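You operate a simulated robot arm through the tools that you are given. There is no shell and no other tool. Be economical: measure what you need, move in short steps, check, and stop when the job is done.

You are at the controls of a simulated two-armed robot. One attempt, no reset.

## Task
On the top of the kitting table, fold the flat blue rag in half, so that its two long edges meet.

It is judged by the outcome, as a careful person would: the job done as asked, and still so three seconds after it is handed in. It fails if anything else is knocked over, pushed out of place, dropped, spilled or broken. Flat cloth is picked up by pressing the open fingertips on it (5 to 10 N) and closing them slowly along it; thin cloth reads only 2 to 8 mm in the jaws.

## Robot
Two 7-joint arms with two-finger parallel grippers on one trunk, on a base that drives. Base frame: it is fixed to the floor where the robot stands at the start and does not move with it; the origin is under the middle of the robot, x ahead of it, y to its left, z up; the surface under the hand at the start is at about z = 80. Units: cm, degrees, N and s.
The left shoulder is at the start at [7, 16.3, 107], the right one opposite. With the tool pointing down near the work surface each hand reaches from about 40 to 88 cm from the robot's upright axis, wherever it stands, measured 20 degrees to its own side. Places, roughly: top of the kitting table [60, -10, 80]. Payload 3.43 kg a hand.
The tool frame of a hand sits at the grasp point between the pads (the TCP): z along the fingers, y along the line on which they close. The tips reach 3.4 cm beyond it. The gripper opens to 12.8 cm. The fingers are 2.4 cm wide and 1.2 cm thick; the gripper's body (4.8 by 13 cm) begins 9.6 cm behind the TCP.
Orientation is that of the tool frame in the base frame, as a unit quaternion [w, x, y, z]. With the fingers straight down and closing along the base's y, the tool's x points along the base's -x, its y along +y and its z along -z.

## Interface
- The arms move only by the tool step_arm. It takes "left_steps", "right_steps" or both (then of equal length, played together; a hand with none holds still); each is a list of rows, each a list of 3 entries, a list of its own where there are three numbers: the shift along the tool's x, y, z in cm, then the turn, a rotation vector about the tool's x, y, z in degrees, then the opening in per cent of the stroke, from 0 (shut) to 100 (fully open). In form: [[[x, y, z], [ax, ay, az], gripper], ...]. A call has 1 to 8 rows; each row is the pose to reach, as a shift and turn from the pose commanded when the call began, along the tool's axes at that moment. A row lasts 0.2 s, in which the tool goes at most 5 cm and 8.6 degrees; a call with a longer step from one row to the next is refused whole, and so is a gripper value outside its range. A pose out of reach is approached as far as the arm can. The call stops where the force on the tool passes 40 N (or 10 N more than at its start, if that is more) or the arm is blocked; 0.2 s more then pass. Each finger travels about 15.3 cm/s and halts on what it meets, pressing with about 41 N; the grip force reading is that of the motor and also rises with nothing between the fingers. The clock runs only during rows and for 0.2 s after the last one: add rows that repeat a pose to give the fingers time. The reply holds the time, the measured pose of the TCP, the force on the tool along the base axes, the opening and the grip force, in the units named above and with some noise, with the torque about the TCP (base axes, N m) and any sound that the robot's microphone picked up.
- Cameras (640 x 400 px; columns grow to the right, rows downward): "scene" is now at [13.2, -0.6, 128.24]; the picture's right is [-0.05, -1.00, 0.00], its down [-0.71, 0.04, -0.71] and it looks along [0.71, -0.04, -0.71] (base axes); focal length 254 px, centre (320, 200). "left" rides on the left gripper at [7.6, 1.1, -16] in its tool frame; the picture's right is [-0.15, 0.99, 0.00], its down [-0.88, -0.13, -0.46] and it looks along [-0.45, -0.07, 0.89] (tool axes); focal length 234 px, centre (320, 200). "right" rides on the right gripper at [7.6, -1.1, -16] in its tool frame; the picture's right is [0.15, 0.99, 0.00], its down [-0.88, 0.13, -0.46] and it looks along [-0.45, 0.07, 0.89] (tool axes); focal length 234 px, centre (320, 200). There is no depth. A picture from a camera that has moved, and an enlarged one, comes with that camera's place and axes in the base frame and with its lens.
- get_image(camera): a new picture of that camera. The clock stands still meanwhile.
- move_column(by): slides the trunk up (or, below 0, down) by that many cm; the arms and the scene camera ride with it, the base frame stays. It gives what a move gives, with no picture.
- roll_base(legs): drives the robot by 1 to 6 legs, each [ahead, left, turn to the left] in cm, cm and degrees, along the robot's own axes; the way and the turn of a leg run together, so that a leg with both is an arc; at most 150 cm and 180 degrees a leg. The arms and the cameras ride along, it lands a little off, and it stops where it bumps. It gives what a move gives.
- pan_tilt(pan, tilt): turns the head with the scene camera to pan (to the left, within 86 degrees either way) and tilt (down, from -29 to 69), counted from straight ahead of the robot. It gives what a move gives.
- inspect(camera, box): a new picture of the part [left, top, right, bottom] of that camera's present view, enlarged. The clock stands still meanwhile.
- close_job(): hands the job in; it is judged then, once.

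Go step by step. Nothing tells you exact positions but the pictures and the camera data: compare them with the known pose of the tool, close in by small moves and look again before you grip or let go. The budget is 120 turns and 100 pictures, counting those below and the enlarged ones. Unless the task says otherwise, let go and move clear before handing in, and close with one line.

The tools are called after "Call:" as name(argument=value, ...) on one line, values as JSON. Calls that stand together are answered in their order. step_arm: Moves the arms, as the interface text tells. Its arguments: {"type":"object","properties":{"left_steps":{"type":"array"},"right_steps":{"type":"array"}},"required":[]} The other tools are called the same way: move_column (by) slides the trunk up or down; roll_base (legs) drives the base; pan_tilt (pan, tilt) turns the head that bears the scene camera; get_image (camera) takes a picture; inspect (camera, box) takes an enlarged picture of a part of a camera's view; close_job () hands the job in.

At the start:

```text
time: 0.0
left_tool_pos: [57.13, 19.01, 101.57]
left_tool_rot: [-0.001, -0.001, 1.0, 0.0]
left_wrist_force: [0.3, -0.2, 0.1]
left_ft_torque: [0.01, -0.03, 0.0]
left_finger_gap: 12.78
left_grip_force: 0.0
right_tool_pos: [57.31, -18.53, 104.78]
right_tool_rot: [0.0, 0.0, 1.0, 0.0]
right_wrist_force: [0.8, -0.9, 0.6]
right_ft_torque: [0.02, -0.01, -0.03]
right_finger_gap: 12.79
right_grip_force: 0.1
trunk travel left (down, up): [-55.0, 39.0]
robot x, y, heading: [-0.01, 0.22, 0.2]
head pan, tilt: [-2.9, 45.0]
```

scene: 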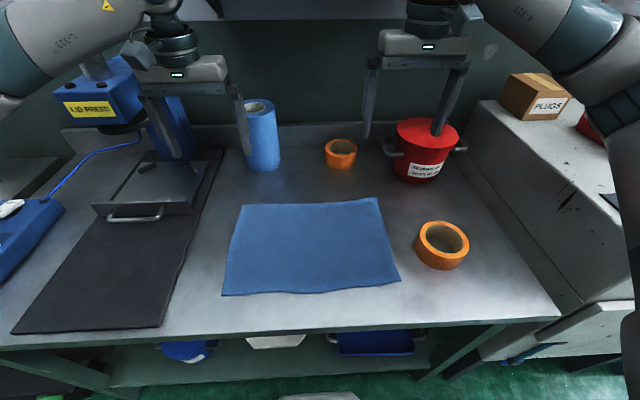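
right: 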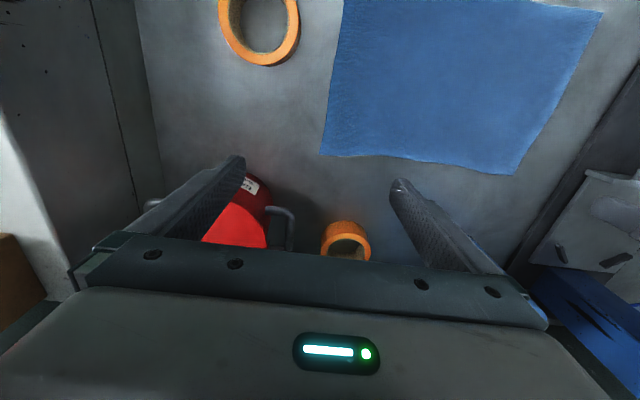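
left: 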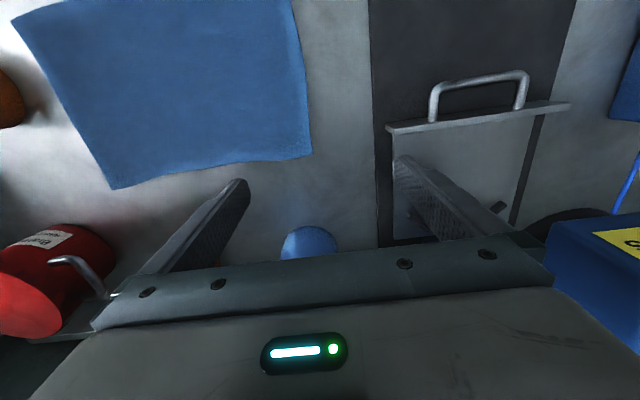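

The blue rag lies with its long edges along y: far edge at x≈61, near edge at x≈37, and y from about -18.5 to 17.5. I'll back the base up for more arm room, then pinch the far edge with both hands and fold it towards the robot.

Call:
roll_base(legs=[[-15, 0, 0]])

Call:
get_image(camera="scene")

```text
time: 1.4
left_tool_pos: [41.94, 18.98, 101.55]
left_tool_rot: [0.0, -0.001, 1.0, 0.0]
left_wrist_force: [0.2, 0.3, -0.3]
left_ft_torque: [-0.01, -0.02, 0.01]
left_finger_gap: 12.81
left_grip_force: 0.1
right_tool_pos: [42.11, -18.46, 104.87]
right_tool_rot: [0.0, 0.0, 1.0, 0.0]
right_wrist_force: [-0.2, 0.6, 0.6]
right_ft_torque: [0.02, -0.03, 0.0]
right_finger_gap: 12.8
right_grip_force: 0.0
trunk travel left (down, up): [-55.0, 39.0]
robot x, y, heading: [-15.13, 0.23, -0.1]
head pan, tilt: [-2.9, 45.0]
```

```text
96 pictures are left
camera scene: at [-1.96, -0.6, 128.25], right [-0.05, -1.0, 0.0], down [-0.71, 0.04, -0.71], along [0.71, -0.04, -0.71], focal length 254 px, centre (320, 200)
```

scene: 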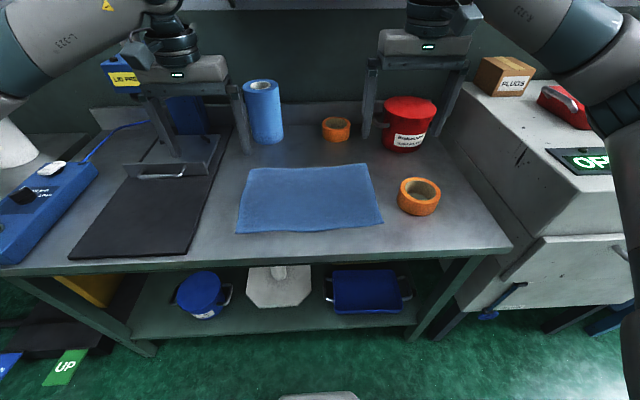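

The rag hasn't moved. I'll turn both hands 90° so the fingers close along x, and narrow the opening.

Call:
step_arm(left_steps=[[[0, 0, 0], [0, 0, 8], 40], [[0, 0, 0], [0, 0, 16], 40], [[0, 0, 0], [0, 0, 24], 40], [[0, 0, 0], [0, 0, 32], 40], [[0, 0, 0], [0, 0, 40], 40], [[0, 0, 0], [0, 0, 48], 40], [[0, 0, 0], [0, 0, 56], 40], [[0, 0, 0], [0, 0, 64], 40]], right_steps=[[[0, 0, 0], [0, 0, -8], 40], [[0, 0, 0], [0, 0, -16], 40], [[0, 0, 0], [0, 0, -24], 40], [[0, 0, 0], [0, 0, -32], 40], [[0, 0, 0], [0, 0, -40], 40], [[0, 0, 0], [0, 0, -48], 40], [[0, 0, 0], [0, 0, -56], 40], [[0, 0, 0], [0, 0, -64], 40]])

Call:
step_arm(left_steps=[[[0, 0, 0], [0, 0, 8], 40], [[0, 0, 0], [0, 0, 16], 40], [[0, 0, 0], [0, 0, 21], 40], [[0, 0, 0], [0, 0, 26], 40], [[0, 0, 0], [0, 0, 26], 40]], right_steps=[[[0, 0, 0], [0, 0, -8], 40], [[0, 0, 0], [0, 0, -16], 40], [[0, 0, 0], [0, 0, -21], 40], [[0, 0, 0], [0, 0, -26], 40], [[0, 0, 0], [0, 0, -26], 40]])

```text
time: 3.2
left_tool_pos: [41.41, 18.6, 101.44]
left_tool_rot: [0.001, 0.528, 0.849, 0.0]
left_wrist_force: [-0.1, 0.4, -0.1]
left_ft_torque: [0.01, 0.02, 0.04]
left_finger_gap: 5.12
left_grip_force: 0.0
left hand out of reach, approached as far as the arm can: row 8
right_tool_pos: [41.13, -18.13, 104.68]
right_tool_rot: [0.001, -0.529, 0.849, 0.0]
right_wrist_force: [0.5, 0.0, -0.3]
right_ft_torque: [0.0, -0.03, -0.02]
right_finger_gap: 5.14
right_grip_force: 0.0
right hand out of reach, approached as far as the arm can: row 8
trunk travel left (down, up): [-55.0, 39.0]
robot x, y, heading: [-15.05, 0.51, 0.2]
head pan, tilt: [-2.9, 45.0]
```

```text
time: 4.4
left_tool_pos: [29.74, 12.43, 100.7]
left_tool_rot: [0.0, 0.706, 0.708, 0.0]
left_wrist_force: [0.9, 0.1, 0.0]
left_ft_torque: [-0.02, 0.03, 0.0]
left_finger_gap: 5.14
left_grip_force: 0.0
left hand out of reach, approached as far as the arm can: row 1, 2, 3, 4, 5
right_tool_pos: [29.65, -11.99, 103.1]
right_tool_rot: [0.0, -0.706, 0.708, 0.0]
right_wrist_force: [0.3, -0.1, 0.1]
right_ft_torque: [-0.02, 0.03, 0.02]
right_finger_gap: 5.14
right_grip_force: 0.0
right hand out of reach, approached as far as the arm can: row 1, 2, 3, 4, 5
trunk travel left (down, up): [-55.0, 39.0]
robot x, y, heading: [-15.3, 0.02, -0.1]
head pan, tilt: [-2.9, 45.0]
```

Turning that way runs into the joint limits, so I'll turn the hands the other way, with the wrist cameras facing inwards.

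Call:
step_arm(left_steps=[[[0, 0, 0], [0, 0, -8.5], 40], [[0, 0, 0], [0, 0, -17], 40], [[0, 0, 0], [0, 0, -25.5], 40], [[0, 0, 0], [0, 0, -34], 40], [[0, 0, 0], [0, 0, -42.5], 40], [[0, 0, 0], [0, 0, -51], 40], [[0, 0, 0], [0, 0, -59.5], 40], [[0, 0, 0], [0, 0, -68], 40]], right_steps=[[[0, 0, 0], [0, 0, 8.5], 40], [[0, 0, 0], [0, 0, 17], 40], [[0, 0, 0], [0, 0, 25.5], 40], [[0, 0, 0], [0, 0, 34], 40], [[0, 0, 0], [0, 0, 42.5], 40], [[0, 0, 0], [0, 0, 51], 40], [[0, 0, 0], [0, 0, 59.5], 40], [[0, 0, 0], [0, 0, 68], 40]])

Call:
step_arm(left_steps=[[[0, 0, 0], [0, 0, -8.5], 40], [[0, 0, 0], [0, 0, -17], 40], [[0, 0, 0], [0, 0, -25.5], 40], [[0, 0, 0], [0, 0, -34], 40], [[0, 0, 0], [0, 0, -42.5], 40], [[0, 0, 0], [0, 0, -51], 40], [[0, 0, 0], [0, 0, -59.5], 40], [[0, 0, 0], [0, 0, -68], 40]], right_steps=[[[0, 0, 0], [0, 0, 8.5], 40], [[0, 0, 0], [0, 0, 17], 40], [[0, 0, 0], [0, 0, 25.5], 40], [[0, 0, 0], [0, 0, 34], 40], [[0, 0, 0], [0, 0, 42.5], 40], [[0, 0, 0], [0, 0, 51], 40], [[0, 0, 0], [0, 0, 59.5], 40], [[0, 0, 0], [0, 0, 68], 40]])

```text
time: 6.2
left_tool_pos: [30.02, 12.55, 100.61]
left_tool_rot: [0.0, 0.19, 0.982, 0.0]
left_wrist_force: [0.4, 0.3, -0.1]
left_ft_torque: [0.01, 0.02, -0.02]
left_finger_gap: 5.11
left_grip_force: 0.1
right_tool_pos: [30.07, -11.8, 103.19]
right_tool_rot: [0.0, -0.191, 0.982, 0.0]
right_wrist_force: [0.7, -0.7, -0.4]
right_ft_torque: [0.0, 0.02, 0.02]
right_finger_gap: 5.13
right_grip_force: 0.0
trunk travel left (down, up): [-55.0, 39.0]
robot x, y, heading: [-15.04, 0.33, -0.2]
head pan, tilt: [-2.9, 45.0]
```

```text
time: 8.0
left_tool_pos: [30.06, 12.46, 100.57]
left_tool_rot: [0.0, -0.393, 0.92, 0.0]
left_wrist_force: [0.3, -0.3, -0.3]
left_ft_torque: [0.02, 0.02, 0.01]
left_finger_gap: 5.12
left_grip_force: 0.0
right_tool_pos: [30.15, -11.76, 103.32]
right_tool_rot: [0.0, 0.393, 0.92, 0.0]
right_wrist_force: [0.3, -1.6, -0.4]
right_ft_torque: [0.0, 0.01, 0.03]
right_finger_gap: 5.12
right_grip_force: 0.0
trunk travel left (down, up): [-55.0, 39.0]
robot x, y, heading: [-15.0, -0.28, 0.1]
head pan, tilt: [-2.9, 45.0]
```

Call:
step_arm(left_steps=[[[0, 0, 0], [0, 0, -8], 40], [[0, 0, 0], [0, 0, -16], 40], [[0, 0, 0], [0, 0, -24], 40], [[0, 0, 0], [0, 0, -32], 40], [[0, 0, 0], [0, 0, -40], 40], [[0, 0, 0], [0, 0, -43.7], 40]], right_steps=[[[0, 0, 0], [0, 0, 8], 40], [[0, 0, 0], [0, 0, 16], 40], [[0, 0, 0], [0, 0, 24], 40], [[0, 0, 0], [0, 0, 32], 40], [[0, 0, 0], [0, 0, 40], 40], [[0, 0, 0], [0, 0, 43.7], 40]])

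```text
time: 9.4
left_tool_pos: [30.03, 12.41, 100.68]
left_tool_rot: [0.0, -0.706, 0.708, 0.0]
left_wrist_force: [-0.7, -0.4, 1.0]
left_ft_torque: [-0.01, 0.0, 0.01]
left_finger_gap: 5.14
left_grip_force: 0.0
right_tool_pos: [30.1, -11.71, 103.32]
right_tool_rot: [-0.001, 0.706, 0.708, 0.0]
right_wrist_force: [-0.1, -0.4, -0.6]
right_ft_torque: [0.0, 0.02, 0.02]
right_finger_gap: 5.1
right_grip_force: 0.1
trunk travel left (down, up): [-55.0, 39.0]
robot x, y, heading: [-14.95, -0.17, -0.3]
head pan, tilt: [-2.9, 45.0]
```

Both hands now close along x. Next I'll carry them forward over the far edge at a safe height.

Call:
step_arm(left_steps=[[[0, -4.5, 0], [0, 0, 0], 40], [[0, -9, 0], [0, 0, 0], 40], [[-0.5, -13.5, 0], [0, 0, 0], 40], [[-1, -18, 1], [0, 0, 0], 40], [[-1.6, -22.5, 3], [0, 0, 0], 40], [[-2.1, -26.5, 4], [0, 0, 0], 40], [[-2.1, -29, 5.5], [0, 0, 0], 40], [[-2.1, -29, 5.5], [0, 0, 0], 40]], right_steps=[[[0, 4.5, 1], [0, 0, 0], 40], [[0, 9, 2], [0, 0, 0], 40], [[-1, 13.5, 3], [0, 0, 0], 40], [[-2, 18, 4], [0, 0, 0], 40], [[-2.5, 22.5, 5.5], [0, 0, 0], 40], [[-2.8, 26.5, 7], [0, 0, 0], 40], [[-2.8, 29, 8.1], [0, 0, 0], 40], [[-2.8, 29, 8.1], [0, 0, 0], 40]])

Call:
get_image(camera="scene")

Call:
get_image(camera="left")

Call:
get_image(camera="right")

```text
time: 11.2
left_tool_pos: [58.86, 14.25, 95.29]
left_tool_rot: [0.0, -0.705, 0.709, 0.0]
left_wrist_force: [0.1, -1.1, 0.0]
left_ft_torque: [-0.02, -0.02, -0.01]
left_finger_gap: 5.15
left_grip_force: 0.0
right_tool_pos: [59.2, -14.6, 94.99]
right_tool_rot: [0.0, 0.706, 0.708, 0.0]
right_wrist_force: [0.9, 0.0, 0.6]
right_ft_torque: [-0.01, 0.0, 0.01]
right_finger_gap: 5.12
right_grip_force: 0.0
trunk travel left (down, up): [-55.0, 39.0]
robot x, y, heading: [-14.75, -0.15, -0.3]
head pan, tilt: [-2.9, 45.0]
```

```text
95 pictures are left
camera scene: at [-1.98, -0.62, 128.26], right [-0.05, -1.0, 0.0], down [-0.71, 0.04, -0.71], along [0.71, -0.04, -0.71], focal length 254 px, centre (320, 200)
```

scene: 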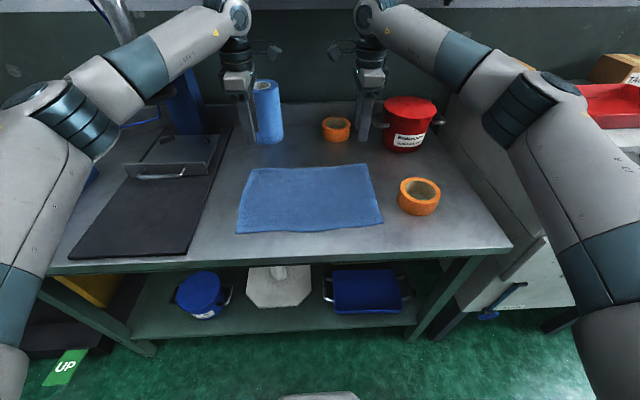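

```text
94 pictures are left
camera left: at [57.68, 6.58, 111.19], right [-0.99, 0.15, 0.0], down [0.13, 0.88, 0.46], along [0.07, 0.45, -0.89], focal length 234 px, centre (320, 200)
```

left: 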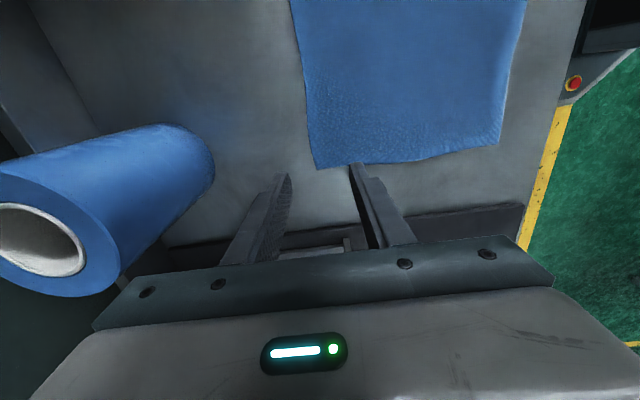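

```text
93 pictures are left
camera right: at [58.03, -7.05, 111.1], right [0.99, 0.15, 0.0], down [0.13, -0.88, 0.46], along [0.07, -0.45, -0.89], focal length 234 px, centre (320, 200)
```

right: 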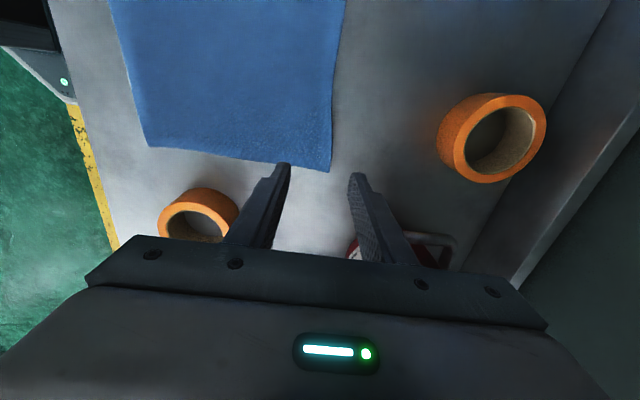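

From the wrist cameras, the far edge is at x≈59.9 on the left (corner y=17.3) and x≈61 on the right (corner y=-18.2). I'll lower the hands to just above the rag near those corners, open 3 cm, with the outer finger just over the edge.

Call:
step_arm(left_steps=[[[-1.75, 0.95, 2], [0, 0, 0], 23.5], [[-1.75, 0.95, 5], [0, 0, 0], 23.5], [[-1.75, 0.95, 8], [0, 0, 0], 23.5], [[-1.75, 0.95, 10], [0, 0, 0], 23.5], [[-1.75, 0.95, 10], [0, 0, 0], 23.5]], right_steps=[[[-2.2, -0.4, 2], [0, 0, 0], 23.5], [[-2.2, -0.4, 5], [0, 0, 0], 23.5], [[-2.2, -0.4, 8], [0, 0, 0], 23.5], [[-2.2, -0.4, 9.7], [0, 0, 0], 23.5], [[-2.2, -0.4, 9.7], [0, 0, 0], 23.5]])

Call:
get_image(camera="left")

Call:
get_image(camera="right")

```text
time: 12.4
left_tool_pos: [57.88, 16.32, 85.27]
left_tool_rot: [0.0, -0.706, 0.708, 0.001]
left_wrist_force: [1.0, 0.3, 0.3]
left_ft_torque: [-0.03, 0.0, -0.01]
left_finger_gap: 3.01
left_grip_force: 0.1
right_tool_pos: [58.71, -16.78, 85.26]
right_tool_rot: [0.0, 0.705, 0.709, -0.001]
right_wrist_force: [-0.1, 0.7, 0.9]
right_ft_torque: [0.0, 0.02, 0.0]
right_finger_gap: 3.02
right_grip_force: 0.0
trunk travel left (down, up): [-55.0, 39.0]
robot x, y, heading: [-14.97, 0.03, 0.1]
head pan, tilt: [-2.9, 45.0]
```

```text
92 pictures are left
camera left: at [56.77, 8.55, 101.18], right [-0.99, 0.15, 0.0], down [0.13, 0.88, 0.46], along [0.07, 0.45, -0.89], focal length 234 px, centre (320, 200)
```

left: 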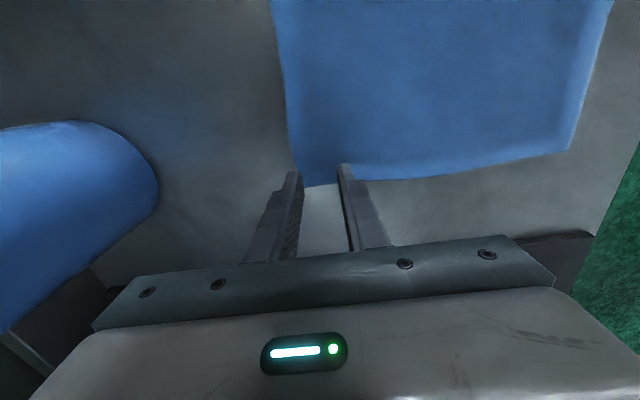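

```text
91 pictures are left
camera right: at [57.55, -9.16, 101.4], right [0.99, 0.15, 0.0], down [0.13, -0.88, 0.46], along [0.07, -0.45, -0.89], focal length 234 px, centre (320, 200)
```

right: 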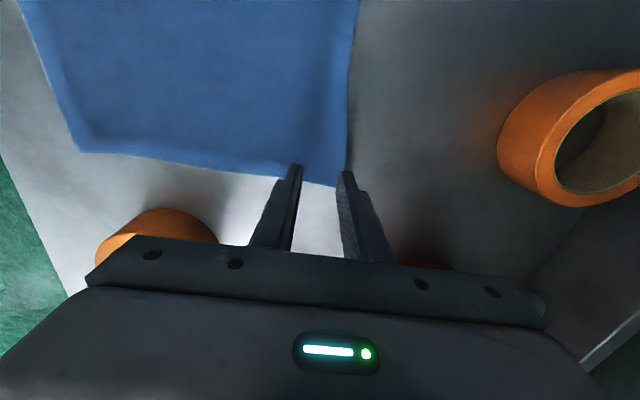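

Call:
step_arm(left_steps=[[[0.8, 0, 0.5], [0, 0, 0], 23.5], [[0.8, 0, 1.1], [0, 0, 0], 23.5], [[0.8, 0, 1.6], [0, 0, 0], 23.5], [[0.8, 0, 1.6], [0, 0, 0], 23.5]], right_steps=[[[0.5, 0, 0.5], [0, 0, 0], 23.5], [[0.5, 0, 1.1], [0, 0, 0], 23.5], [[0.5, 0, 1.6], [0, 0, 0], 23.5], [[0.5, 0, 1.6], [0, 0, 0], 23.5]])

```text
time: 13.4
left_tool_pos: [58.05, 15.48, 83.73]
left_tool_rot: [0.0, -0.705, 0.709, 0.0]
left_wrist_force: [1.6, 0.8, 8.5]
left_ft_torque: [0.0, 0.04, 0.04]
left_finger_gap: 2.98
left_grip_force: 0.1
right_tool_pos: [58.76, -16.27, 83.89]
right_tool_rot: [0.0, 0.705, 0.709, 0.0]
right_wrist_force: [0.6, 0.3, 2.5]
right_ft_torque: [-0.02, -0.02, -0.03]
right_finger_gap: 2.99
right_grip_force: 0.0
trunk travel left (down, up): [-55.0, 39.0]
robot x, y, heading: [-15.39, -0.36, 0.3]
head pan, tilt: [-2.9, 45.0]
```

The left hand presses at 8.5 N and the right has just touched, so I'll ease the right one down a little.

Call:
step_arm(right_steps=[[[0, 0, 0.12], [0, 0, 0], 23.5], [[0, 0, 0.12], [0, 0, 0], 23.5]])

```text
time: 14.0
left_tool_pos: [57.97, 15.46, 83.76]
left_tool_rot: [0.001, -0.706, 0.708, -0.001]
left_wrist_force: [2.3, -0.4, 10.2]
left_ft_torque: [0.05, 0.0, -0.01]
left_finger_gap: 2.98
left_grip_force: 0.1
right_tool_pos: [58.73, -16.15, 83.77]
right_tool_rot: [0.0, 0.705, 0.709, 0.001]
right_wrist_force: [0.9, -0.7, 4.7]
right_ft_torque: [-0.02, -0.03, 0.02]
right_finger_gap: 3.02
right_grip_force: 0.1
trunk travel left (down, up): [-55.0, 39.0]
robot x, y, heading: [-15.18, 0.03, -0.1]
head pan, tilt: [-2.9, 45.0]
```

Now I'll close both grippers slowly along the rag.

Call:
step_arm(left_steps=[[[0, 0, 0], [0, 0, 0], 21], [[0, 0, 0], [0, 0, 0], 18], [[0, 0, 0], [0, 0, 0], 15], [[0, 0, 0], [0, 0, 0], 12], [[0, 0, 0], [0, 0, 0], 9], [[0, 0, 0], [0, 0, 0], 6], [[0, 0, 0], [0, 0, 0], 3], [[0, 0, 0], [0, 0, 0], 0]], right_steps=[[[0, 0, 0.09], [0, 0, 0], 21], [[0, 0, 0.09], [0, 0, 0], 18], [[0, 0, 0.09], [0, 0, 0], 15], [[0, 0, 0.09], [0, 0, 0], 12], [[0, 0, 0.09], [0, 0, 0], 9], [[0, 0, 0.09], [0, 0, 0], 6], [[0, 0, 0.09], [0, 0, 0], 3], [[0, 0, 0.09], [0, 0, 0], 0]])

Call:
get_image(camera="left")

Call:
get_image(camera="right")

```text
time: 15.8
left_tool_pos: [57.87, 15.4, 83.75]
left_tool_rot: [0.0, -0.705, 0.709, 0.0]
left_wrist_force: [-1.5, 0.4, 9.5]
left_ft_torque: [0.0, 0.04, -0.04]
left_finger_gap: 0.35
left_grip_force: 38.6
right_tool_pos: [58.75, -16.26, 83.67]
right_tool_rot: [0.001, 0.706, 0.708, 0.0]
right_wrist_force: [-0.7, 0.3, 6.9]
right_ft_torque: [0.01, 0.03, -0.04]
right_finger_gap: 0.39
right_grip_force: 38.5
trunk travel left (down, up): [-55.0, 39.0]
robot x, y, heading: [-14.95, -0.06, 0.1]
head pan, tilt: [-2.9, 45.0]
```

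```text
90 pictures are left
camera left: at [56.7, 7.71, 99.73], right [-0.99, 0.15, 0.0], down [0.13, 0.88, 0.46], along [0.07, 0.45, -0.89], focal length 234 px, centre (320, 200)
```

left: 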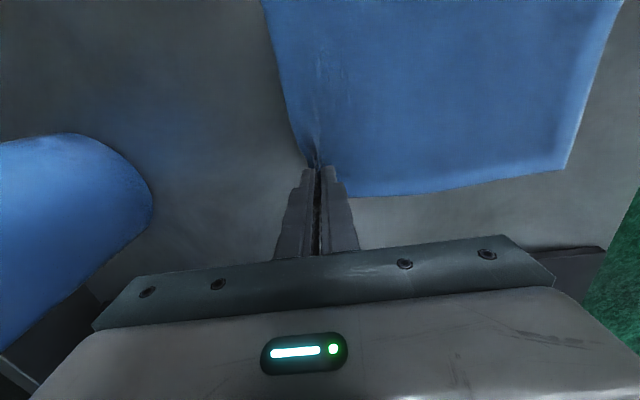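

```text
89 pictures are left
camera right: at [57.38, -8.64, 99.78], right [0.99, 0.15, 0.0], down [0.13, -0.88, 0.46], along [0.07, -0.45, -0.89], focal length 234 px, centre (320, 200)
```

right: 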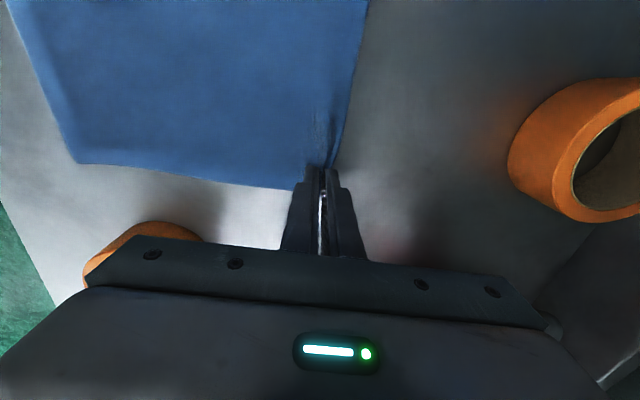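

Both grips hold, with gaps of 3.5–3.9 mm. I'll follow an arc around the crease line at x≈48.5–49.5, and the first quarter goes up and back.

Call:
step_arm(left_steps=[[[0, 0.18, -1.8], [0, 0, 0], 0], [[0, 0.71, -3.5], [0, 0, 0], 0], [[0, 1.59, -5.05], [0, 0, 0], 0], [[0, 2.75, -6.45], [0, 0, 0], 0], [[0, 4.17, -7.6], [0, 0, 0], 0], [[0, 5.8, -8.4], [0, 0, 0], 0], [[0, 7.57, -8.95], [0, 0, 0], 0], [[0, 9.4, -9.1], [0, 0, 0], 0]], right_steps=[[[0, -0.17, -1.75], [0, 0, 0], 0], [[0, -0.69, -3.4], [0, 0, 0], 0], [[0, -1.54, -5.0], [0, 0, 0], 0], [[0, -2.67, -6.3], [0, 0, 0], 0], [[0, -4.04, -7.4], [0, 0, 0], 0], [[0, -5.6, -8.2], [0, 0, 0], 0], [[0, -7.3, -8.7], [0, 0, 0], 0], [[0, -9.1, -8.9], [0, 0, 0], 0]])

Call:
get_image(camera="scene")

Call:
get_image(camera="left")

Call:
get_image(camera="right")

```text
time: 17.6
left_tool_pos: [48.5, 15.48, 92.77]
left_tool_rot: [0.0, -0.706, 0.708, -0.001]
left_wrist_force: [0.2, -0.3, -0.3]
left_ft_torque: [0.0, 0.0, -0.05]
left_finger_gap: 0.37
left_grip_force: 38.2
right_tool_pos: [49.6, -16.12, 92.62]
right_tool_rot: [0.0, 0.706, 0.708, 0.0]
right_wrist_force: [-0.6, 0.9, -0.6]
right_ft_torque: [0.04, 0.0, 0.01]
right_finger_gap: 0.38
right_grip_force: 38.2
trunk travel left (down, up): [-55.0, 39.0]
robot x, y, heading: [-15.07, -0.45, 0.0]
head pan, tilt: [-2.9, 45.0]
```

```text
88 pictures are left
camera scene: at [-1.98, -0.6, 128.26], right [-0.05, -1.0, 0.0], down [-0.71, 0.04, -0.71], along [0.71, -0.04, -0.71], focal length 254 px, centre (320, 200)
```

scene: 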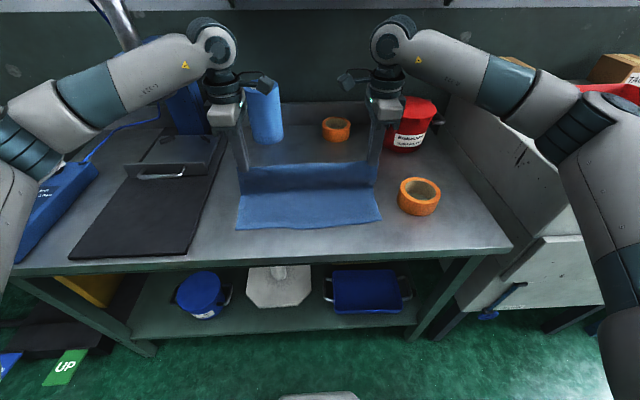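

```text
87 pictures are left
camera left: at [47.35, 7.78, 108.71], right [-0.99, 0.15, 0.0], down [0.13, 0.88, 0.46], along [0.07, 0.45, -0.89], focal length 234 px, centre (320, 200)
```

left: 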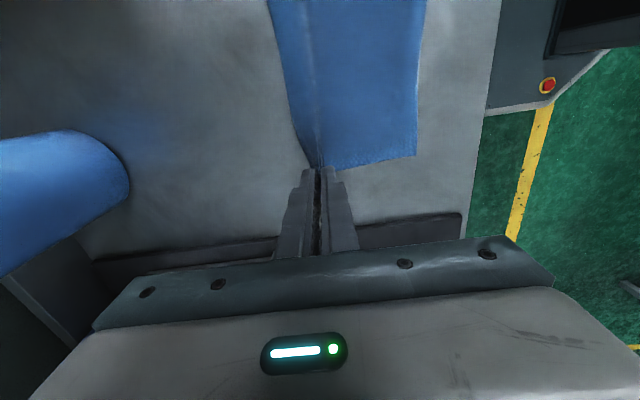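

```text
86 pictures are left
camera right: at [48.33, -8.65, 108.62], right [0.99, 0.15, 0.0], down [0.13, -0.88, 0.46], along [0.07, -0.45, -0.89], focal length 234 px, centre (320, 200)
```

right: 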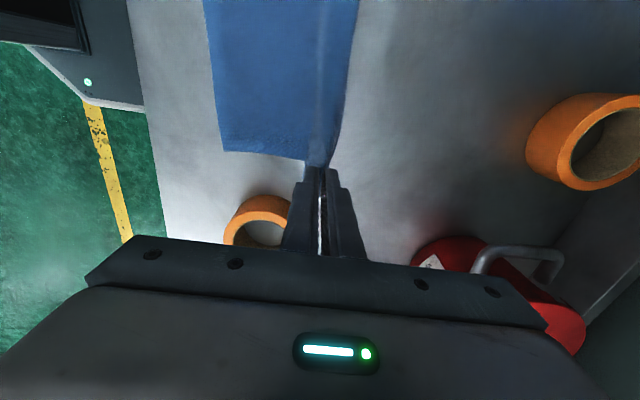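

The half-way state is clean and the bottom half has stayed put; the near edge is at x≈36.8 on the left and 37.7 on the right. Now the second quarter, tilting the hands so the edge is laid pointing towards the robot.

Call:
step_arm(left_steps=[[[0, 1.96, 0.16], [5, 0, 0], 0], [[0, 3.85, 0.62], [10, 0, 0], 0], [[0, 5.63, 1.38], [15, 0, 0], 0], [[0, 7.26, 2.42], [20, 0, 0], 0], [[0, 8.72, 3.74], [25, 0, 0], 0], [[0, 9.88, 5.21], [30, 0, 0], 0], [[0, 10.79, 6.87], [35, 0, 0], 0], [[0, 11.4, 8.2], [40, 0, 0], 0]], right_steps=[[[0, -1.96, 0.16], [-5, 0, 0], 0], [[0, -3.85, 0.62], [-10, 0, 0], 0], [[0, -5.63, 1.38], [-15, 0, 0], 0], [[0, -7.26, 2.42], [-20, 0, 0], 0], [[0, -8.72, 3.74], [-25, 0, 0], 0], [[0, -9.88, 5.21], [-30, 0, 0], 0], [[0, -10.79, 6.87], [-35, 0, 0], 0], [[0, -11.4, 8.2], [-40, 0, 0], 0]])

Call:
get_image(camera="scene")

Call:
get_image(camera="left")

Call:
get_image(camera="right")

```text
time: 19.4
left_tool_pos: [37.24, 15.5, 84.4]
left_tool_rot: [0.242, -0.663, 0.666, -0.243]
left_wrist_force: [0.3, -1.2, 0.0]
left_ft_torque: [-0.01, 0.12, -0.06]
left_finger_gap: 0.31
left_grip_force: 38.2
right_tool_pos: [38.2, -16.25, 84.36]
right_tool_rot: [0.242, 0.662, 0.666, 0.244]
right_wrist_force: [0.6, 1.2, 0.0]
right_ft_torque: [0.03, 0.09, 0.04]
right_finger_gap: 0.36
right_grip_force: 38.0
trunk travel left (down, up): [-55.0, 39.0]
robot x, y, heading: [-15.4, 0.14, -0.0]
head pan, tilt: [-2.9, 45.0]
```

```text
85 pictures are left
camera scene: at [-1.92, -0.61, 128.26], right [-0.05, -1.0, 0.0], down [-0.71, 0.04, -0.71], along [0.71, -0.04, -0.71], focal length 254 px, centre (320, 200)
```

scene: 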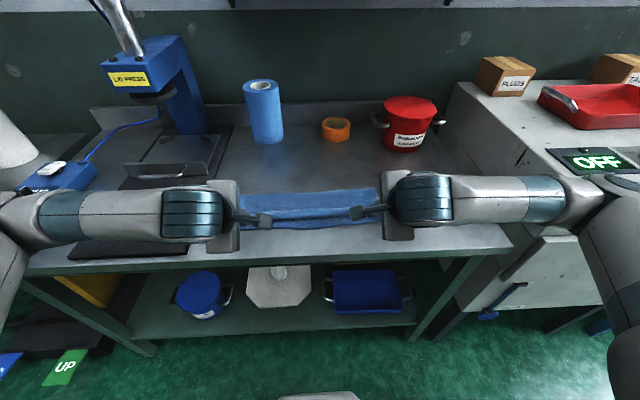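

```text
84 pictures are left
camera left: at [25.98, 7.84, 95.95], right [-0.76, 0.15, -0.64], down [-0.19, 0.88, 0.43], along [0.63, 0.45, -0.64], focal length 234 px, centre (320, 200)
```

left: 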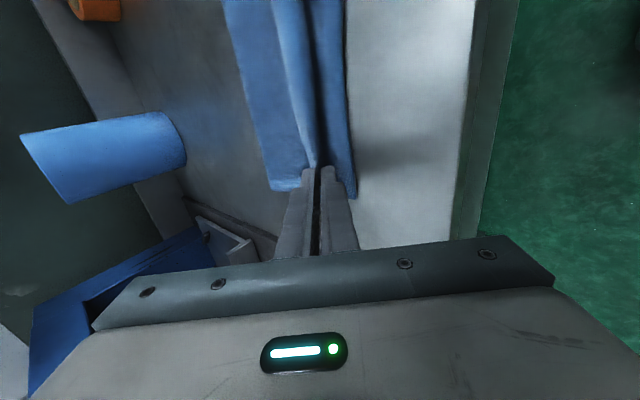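

```text
83 pictures are left
camera right: at [26.95, -8.86, 96.01], right [0.76, 0.15, 0.64], down [-0.19, -0.88, 0.43], along [0.63, -0.45, -0.64], focal length 234 px, centre (320, 200)
```

right: 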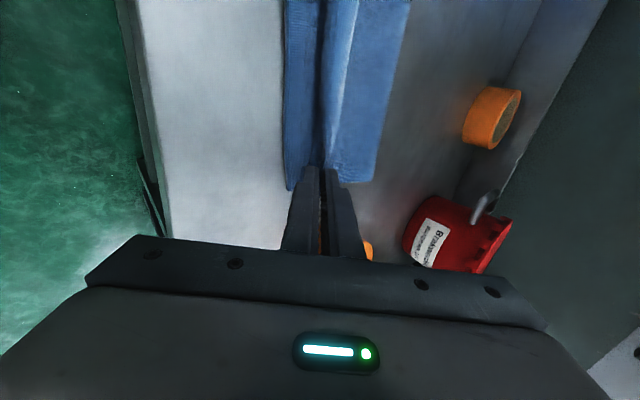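

The edge is laid over the near edge, with a small ridge and tail in the jaws. I'll lower a little and open gently, keeping the lower finger in place, then look.

Call:
step_arm(left_steps=[[[0, 0.19, 0.23], [0, 0, 0], 0], [[0, 0.19, 0.23], [0, 0, 0], 0], [[0, -0.1, 0.23], [0, 0, 0], 6], [[0, -0.4, 0.23], [0, 0, 0], 12], [[0, -0.4, 0.23], [0, 0, 0], 12], [[0, -0.4, 0.23], [0, 0, 0], 12]], right_steps=[[[0, -0.19, 0.23], [0, 0, 0], 0], [[0, -0.19, 0.23], [0, 0, 0], 0], [[0, 0.1, 0.23], [0, 0, 0], 6], [[0, 0.4, 0.23], [0, 0, 0], 12], [[0, 0.4, 0.23], [0, 0, 0], 12], [[0, 0.4, 0.23], [0, 0, 0], 12]])

Call:
get_image(camera="left")

Call:
get_image(camera="right")

```text
time: 20.8
left_tool_pos: [37.66, 15.47, 84.53]
left_tool_rot: [0.242, -0.663, 0.666, -0.242]
left_wrist_force: [-1.0, -1.1, 0.6]
left_ft_torque: [-0.01, 0.0, 0.01]
left_finger_gap: 1.54
left_grip_force: 0.0
right_tool_pos: [38.67, -16.26, 84.4]
right_tool_rot: [0.241, 0.662, 0.667, 0.242]
right_wrist_force: [-0.5, -0.9, -0.1]
right_ft_torque: [0.02, -0.01, 0.01]
right_finger_gap: 1.54
right_grip_force: 0.1
trunk travel left (down, up): [-55.0, 39.0]
robot x, y, heading: [-14.7, -0.16, -0.0]
head pan, tilt: [-2.9, 45.0]
```

```text
82 pictures are left
camera left: at [26.49, 7.82, 96.06], right [-0.76, 0.15, -0.64], down [-0.19, 0.88, 0.43], along [0.62, 0.45, -0.64], focal length 234 px, centre (320, 200)
```

left: 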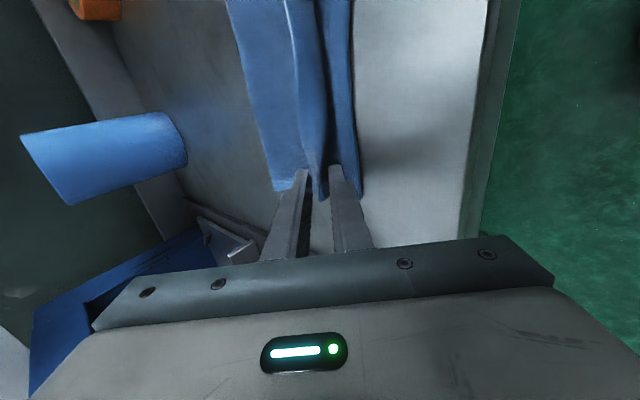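

```text
81 pictures are left
camera right: at [27.44, -8.77, 96.03], right [0.76, 0.15, 0.64], down [-0.19, -0.88, 0.43], along [0.63, -0.45, -0.64], focal length 234 px, centre (320, 200)
```

right: 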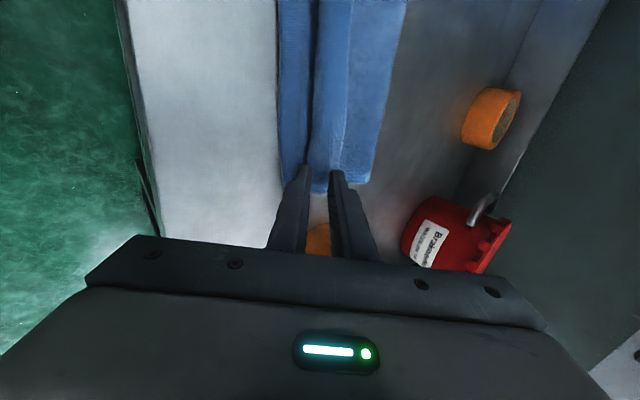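

The edge fell open nicely. I'll withdraw along the fingers and look.

Call:
step_arm(left_steps=[[[0, 0, -1], [0, 0, 0], 12], [[0, 0, -2.5], [0, 0, 0], 12], [[0, 0, -4.5], [0, 0, 0], 12], [[0, -1.5, -7], [0, 0, 0], 12], [[0, -4, -10], [0, 0, 0], 12], [[0, -7, -13], [0, 0, 0], 12], [[0, -7, -13], [0, 0, 0], 12]], right_steps=[[[0, 0, -1], [0, 0, 0], 12], [[0, 0, -2.5], [0, 0, 0], 12], [[0, 0, -4.5], [0, 0, 0], 12], [[0, 1.5, -7], [0, 0, 0], 12], [[0, 4, -10], [0, 0, 0], 12], [[0, 7, -13], [0, 0, 0], 12], [[0, 7, -13], [0, 0, 0], 12]])

Call:
get_image(camera="left")

Call:
get_image(camera="right")

Call:
inspect(camera="scene", box=[200, 140, 440, 290])

```text
time: 22.4
left_tool_pos: [35.42, 15.61, 99.2]
left_tool_rot: [0.24, -0.664, 0.666, -0.241]
left_wrist_force: [0.2, 0.8, 0.0]
left_ft_torque: [0.02, 0.02, 0.01]
left_finger_gap: 1.52
left_grip_force: 0.0
left hand out of reach, approached as far as the arm can: row 2, 3, 4, 5, 6, 7
right_tool_pos: [35.72, -16.48, 98.81]
right_tool_rot: [0.24, 0.663, 0.667, 0.241]
right_wrist_force: [-0.4, -0.3, 0.9]
right_ft_torque: [-0.01, 0.02, 0.04]
right_finger_gap: 1.52
right_grip_force: 0.0
right hand out of reach, approached as far as the arm can: row 3, 4, 5
trunk travel left (down, up): [-55.0, 39.0]
robot x, y, heading: [-14.98, 0.02, -0.1]
head pan, tilt: [-2.9, 45.0]
```

```text
80 pictures are left
camera left: at [24.25, 7.81, 110.75], right [-0.76, 0.15, -0.63], down [-0.19, 0.88, 0.43], along [0.62, 0.45, -0.64], focal length 234 px, centre (320, 200)
```

left: 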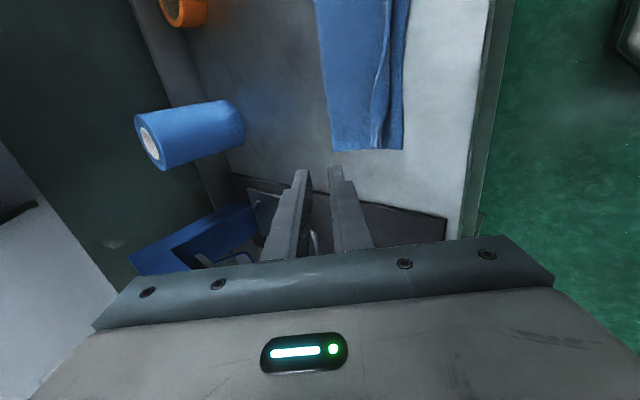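

```text
79 pictures are left
camera right: at [24.52, -8.92, 110.5], right [0.76, 0.15, 0.63], down [-0.19, -0.88, 0.43], along [0.62, -0.45, -0.64], focal length 234 px, centre (320, 200)
```

right: 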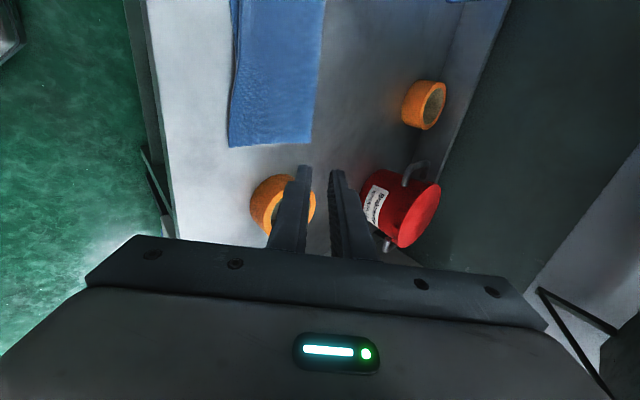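

```text
2.67 times, centred on (320, 215) of scene
camera zoom: at [-1.78, -0.61, 128.22], right [-0.05, -1.0, 0.0], down [-0.71, 0.04, -0.71], along [0.71, -0.04, -0.71], focal length 679 px, centre (320, 160)
```

zoom: 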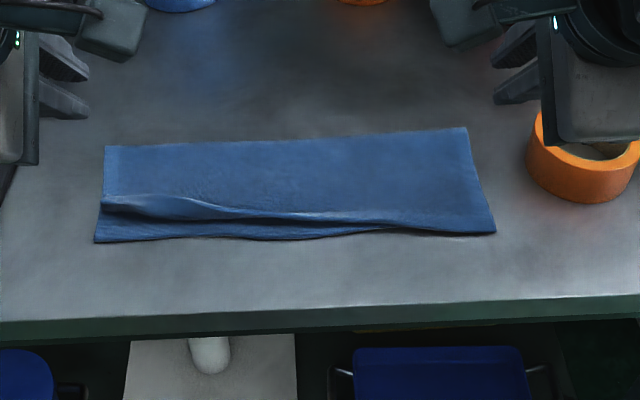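

Call:
inspect(camera="left", box=[280, 0, 440, 170])

Call:
inspect(camera="right", box=[200, 0, 360, 170])

Call:
inspect(camera="scene", box=[225, 195, 395, 240])

```text
2.35 times, centred on (360, 85) of left
camera zoom: at [24.25, 7.81, 110.75], right [-0.76, 0.15, -0.63], down [-0.19, 0.88, 0.43], along [0.62, 0.45, -0.64], focal length 551 px, centre (226, 471)
```

zoom: 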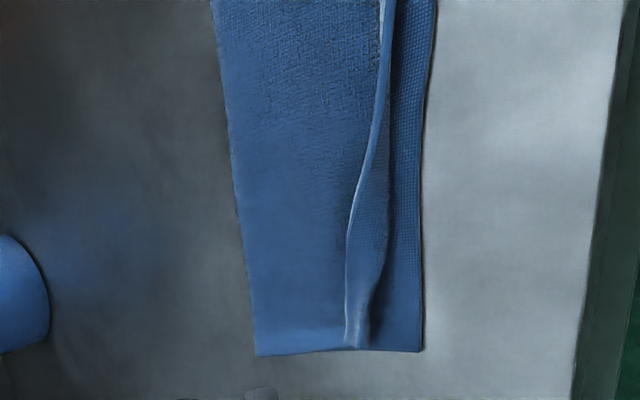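

```text
2.35 times, centred on (280, 85) of right
camera zoom: at [24.52, -8.92, 110.5], right [0.76, 0.15, 0.63], down [-0.19, -0.88, 0.43], along [0.62, -0.45, -0.64], focal length 551 px, centre (414, 471)
```

zoom: 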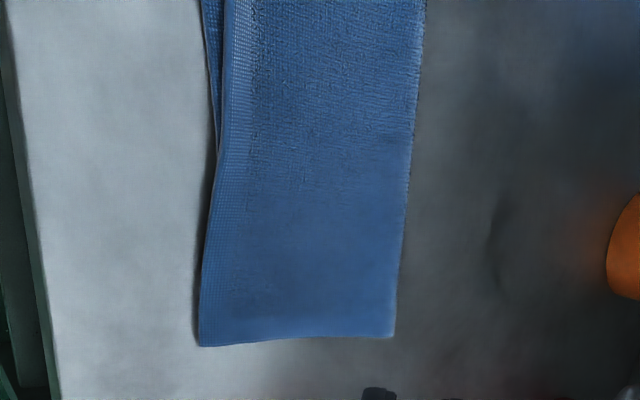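

```text
3.76 times, centred on (310, 218) of scene
camera zoom: at [-1.78, -0.61, 128.22], right [-0.05, -1.0, 0.0], down [-0.71, 0.04, -0.71], along [0.71, -0.04, -0.71], focal length 958 px, centre (358, 134)
```

zoom: 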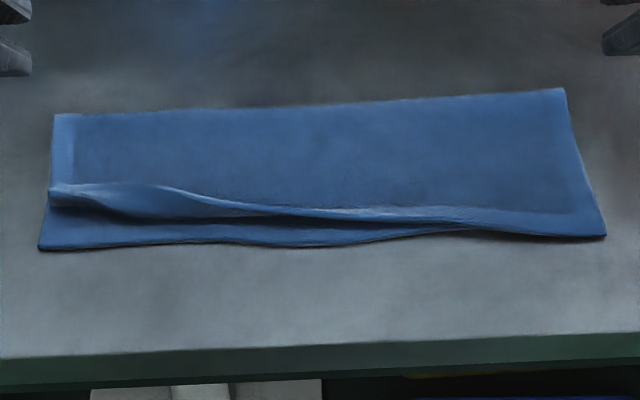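

The right half is aligned, but on the left about 15 cm of the top edge has curled back 2.5 cm. I'll straighten the left hand to vertical and turn it to close along y, so two spread fingers can sweep that curl back over towards the robot.

Call:
step_arm(left_steps=[[[0, -1.2, 1.0], [-8, 0, 0], 12], [[0, -2.4, 2.0], [-16, 0, 0], 12], [[0, -3.6, 3.0], [-24, 0, 0], 12], [[0, -4.9, 4.0], [-32, 0, 0], 12], [[0, -6.1, 5.1], [-40, 0, 0], 12], [[0, -6.1, 5.1], [-40, 0, 0], 12]])

Call:
step_arm(left_steps=[[[0, -2, 0], [0, 0, 8], 30], [[0, -4, 0], [0, 0, 16], 60], [[0, -6, 0], [0, 0, 24], 67], [[0, -6, 0], [0, 0, 32], 67], [[0, -6, 0], [0, 0, 40], 67], [[0, -6, 0], [0, 0, 48], 67], [[0, -6, 0], [0, 0, 56], 67]])

Call:
step_arm(left_steps=[[[0, 0, 0], [0, 0, 8.5], 67], [[0, 0, 0], [0, 0, 17], 67], [[0, 0, 0], [0, 0, 25.5], 67], [[0, 0, 0], [0, 0, 34], 67], [[0, 0, 0], [0, 0, 34], 67]])

```text
time: 23.8
left_tool_pos: [42.94, 15.53, 99.1]
left_tool_rot: [-0.001, -0.705, 0.709, 0.001]
left_wrist_force: [0.1, -0.4, 0.8]
left_ft_torque: [-0.01, 0.01, 0.0]
left_finger_gap: 1.53
left_grip_force: 0.0
right_tool_pos: [35.68, -16.54, 98.98]
right_tool_rot: [0.241, 0.663, 0.667, 0.242]
right_wrist_force: [-0.1, 0.4, 0.8]
right_ft_torque: [-0.01, -0.02, 0.03]
right_finger_gap: 1.55
right_grip_force: 0.0
trunk travel left (down, up): [-55.0, 39.0]
robot x, y, heading: [-15.18, -0.18, -0.2]
head pan, tilt: [-2.9, 45.0]
```

```text
time: 25.4
left_tool_pos: [49.01, 15.4, 99.05]
left_tool_rot: [0.0, -0.289, 0.957, 0.0]
left_wrist_force: [-0.5, 0.7, 0.3]
left_ft_torque: [-0.03, -0.02, -0.02]
left_finger_gap: 8.58
left_grip_force: 0.2
right_tool_pos: [35.63, -16.41, 98.99]
right_tool_rot: [0.241, 0.663, 0.667, 0.242]
right_wrist_force: [0.3, -0.7, -1.1]
right_ft_torque: [0.0, 0.01, -0.02]
right_finger_gap: 1.54
right_grip_force: 0.1
trunk travel left (down, up): [-55.0, 39.0]
robot x, y, heading: [-15.31, 0.05, 0.0]
head pan, tilt: [-2.9, 45.0]
```

```text
time: 26.6
left_tool_pos: [49.02, 15.44, 99.0]
left_tool_rot: [0.0, 0.004, 1.0, 0.0]
left_wrist_force: [0.3, 0.0, 0.0]
left_ft_torque: [-0.01, 0.0, 0.0]
left_finger_gap: 8.57
left_grip_force: 0.0
right_tool_pos: [35.71, -16.48, 98.91]
right_tool_rot: [0.241, 0.663, 0.667, 0.242]
right_wrist_force: [0.1, 0.5, 0.0]
right_ft_torque: [0.01, 0.0, -0.01]
right_finger_gap: 1.53
right_grip_force: 0.1
trunk travel left (down, up): [-55.0, 39.0]
robot x, y, heading: [-15.21, -0.09, 0.0]
head pan, tilt: [-2.9, 45.0]
```

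Call:
step_arm(left_steps=[[[3, -2.4, 3.5], [0, 0, 0], 67], [[5.8, -4.8, 7], [0, 0, 0], 67], [[5.8, -4.8, 10.5], [0, 0, 0], 67], [[5.8, -4.8, 13], [0, 0, 0], 67], [[5.8, -4.8, 14.4], [0, 0, 0], 67], [[5.8, -4.8, 14.4], [0, 0, 0], 67]])

Call:
get_image(camera="left")

Call:
inspect(camera="scene", box=[200, 140, 440, 290])

```text
refused: row 1 steps farther than a row can; nothing moved
```

```text
74 pictures are left
camera left: at [41.44, 16.45, 115.1], right [0.15, 0.99, 0.0], down [0.88, -0.14, 0.46], along [0.45, -0.07, -0.89], focal length 234 px, centre (320, 200)
```

left: 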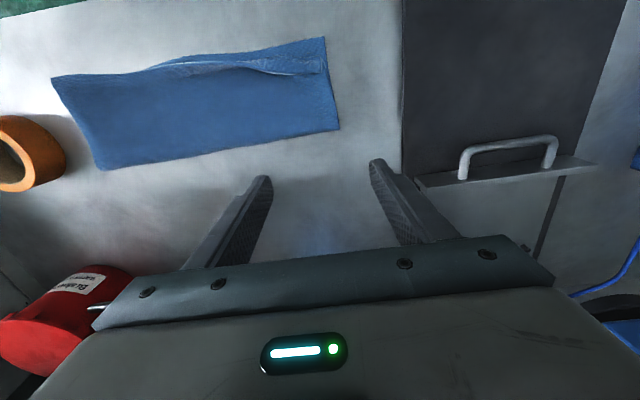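

```text
2.67 times, centred on (320, 215) of scene
camera zoom: at [-1.9, -0.6, 128.24], right [-0.05, -1.0, 0.0], down [-0.71, 0.04, -0.71], along [0.71, -0.04, -0.71], focal length 679 px, centre (320, 160)
```

zoom: 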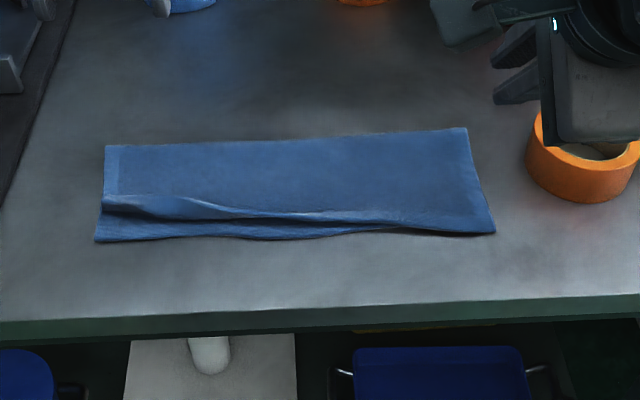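

Call:
inspect(camera="left", box=[40, 20, 360, 180])

Call:
step_arm(left_steps=[[[2, -1.5, 3], [0, 0, 0], 67], [[4, -3, 6], [0, 0, 0], 67], [[5.5, -4.5, 9], [0, 0, 0], 67], [[5.8, -4.8, 12], [0, 0, 0], 67], [[5.8, -4.8, 13.6], [0, 0, 0], 67], [[5.8, -4.8, 14.4], [0, 0, 0], 67], [[5.8, -4.8, 14.4], [0, 0, 0], 67]])

Call:
get_image(camera="left")

Call:
inspect(camera="scene", box=[200, 140, 440, 290])

```text
2.00 times, centred on (200, 100) of left
camera zoom: at [41.44, 16.45, 115.1], right [0.15, 0.99, 0.0], down [0.88, -0.14, 0.46], along [0.45, -0.07, -0.89], focal length 468 px, centre (560, 400)
```

zoom: 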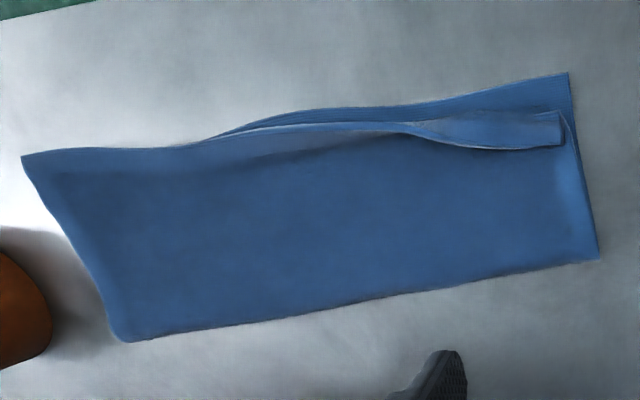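

```text
time: 28.2
left_tool_pos: [43.07, 10.57, 84.56]
left_tool_rot: [0.0, 0.003, 1.0, -0.001]
left_wrist_force: [0.2, -0.5, -0.5]
left_ft_torque: [-0.01, -0.04, 0.01]
left_finger_gap: 8.59
left_grip_force: 0.1
right_tool_pos: [35.64, -16.44, 98.93]
right_tool_rot: [0.242, 0.663, 0.666, 0.242]
right_wrist_force: [-0.2, 0.0, -0.2]
right_ft_torque: [-0.06, 0.01, 0.0]
right_finger_gap: 1.54
right_grip_force: 0.0
trunk travel left (down, up): [-55.0, 39.0]
robot x, y, heading: [-15.15, 0.33, 0.2]
head pan, tilt: [-2.9, 45.0]
```

```text
71 pictures are left
camera left: at [35.6, 11.62, 100.57], right [0.15, 0.99, 0.0], down [0.88, -0.13, 0.46], along [0.45, -0.07, -0.89], focal length 234 px, centre (320, 200)
```

left: 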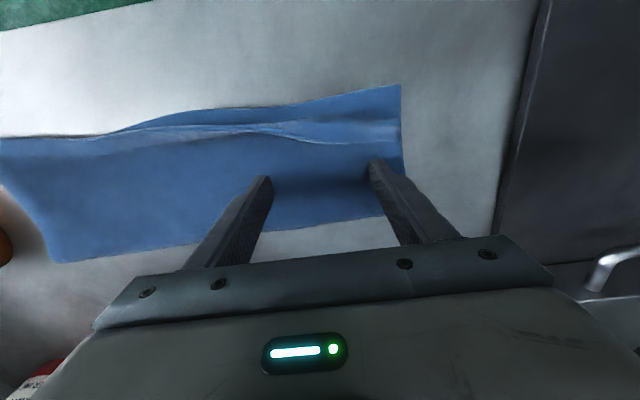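

```text
2.67 times, centred on (320, 215) of scene
camera zoom: at [-1.91, -0.61, 128.25], right [-0.05, -1.0, 0.0], down [-0.71, 0.04, -0.71], along [0.71, -0.04, -0.71], focal length 679 px, centre (320, 160)
```

zoom: 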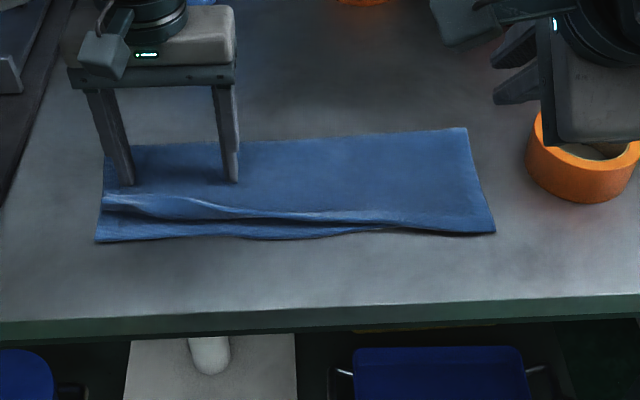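

The fingers sit just beyond the curled edge. I'll lower them to skim the flap and sweep slowly towards the robot.

Call:
step_arm(left_steps=[[[0, 0, 0.25], [0, 0, 0], 67], [[0.8, 0, 0.25], [0, 0, 0], 67], [[1.6, 0, 0.25], [0, 0, 0], 67], [[2.4, 0, 0.25], [0, 0, 0], 67], [[3.2, 0, 0.25], [0, 0, 0], 67], [[4.0, 0, 0.25], [0, 0, 0], 67], [[4.0, 0, 0.25], [0, 0, 0], 67]])

Call:
get_image(camera="left")

Call:
inspect(camera="scene", box=[200, 140, 440, 290])

```text
time: 29.8
left_tool_pos: [39.22, 10.62, 84.37]
left_tool_rot: [0.001, 0.002, 1.0, -0.001]
left_wrist_force: [-0.1, 0.0, 0.9]
left_ft_torque: [0.0, 0.0, 0.0]
left_finger_gap: 8.54
left_grip_force: 0.1
right_tool_pos: [35.68, -16.48, 98.93]
right_tool_rot: [0.241, 0.663, 0.666, 0.242]
right_wrist_force: [0.7, 0.2, -0.4]
right_ft_torque: [-0.01, -0.02, 0.02]
right_finger_gap: 1.56
right_grip_force: 0.1
trunk travel left (down, up): [-55.0, 39.0]
robot x, y, heading: [-15.4, -0.15, -0.1]
head pan, tilt: [-2.9, 45.0]
```

```text
69 pictures are left
camera left: at [31.63, 11.65, 100.36], right [0.15, 0.99, 0.0], down [0.88, -0.13, 0.46], along [0.45, -0.07, -0.89], focal length 234 px, centre (320, 200)
```

left: 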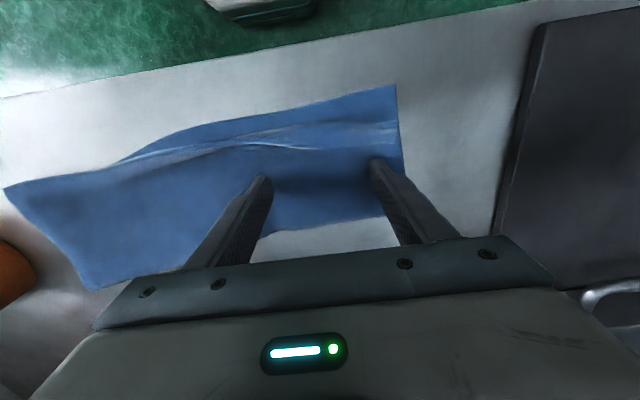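

```text
2.67 times, centred on (320, 215) of scene
camera zoom: at [-1.9, -0.61, 128.24], right [-0.05, -1.0, 0.0], down [-0.71, 0.04, -0.71], along [0.71, -0.04, -0.71], focal length 679 px, centre (320, 160)
```

zoom: 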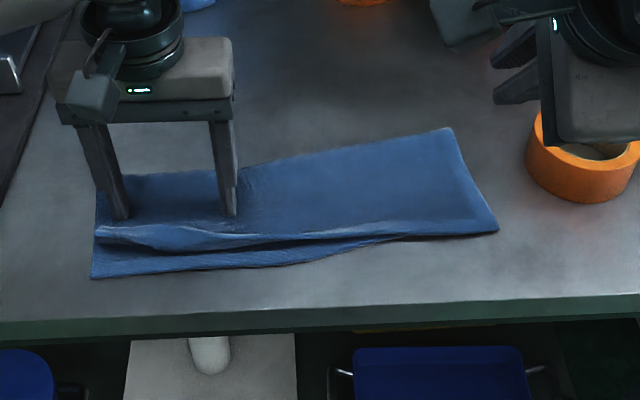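

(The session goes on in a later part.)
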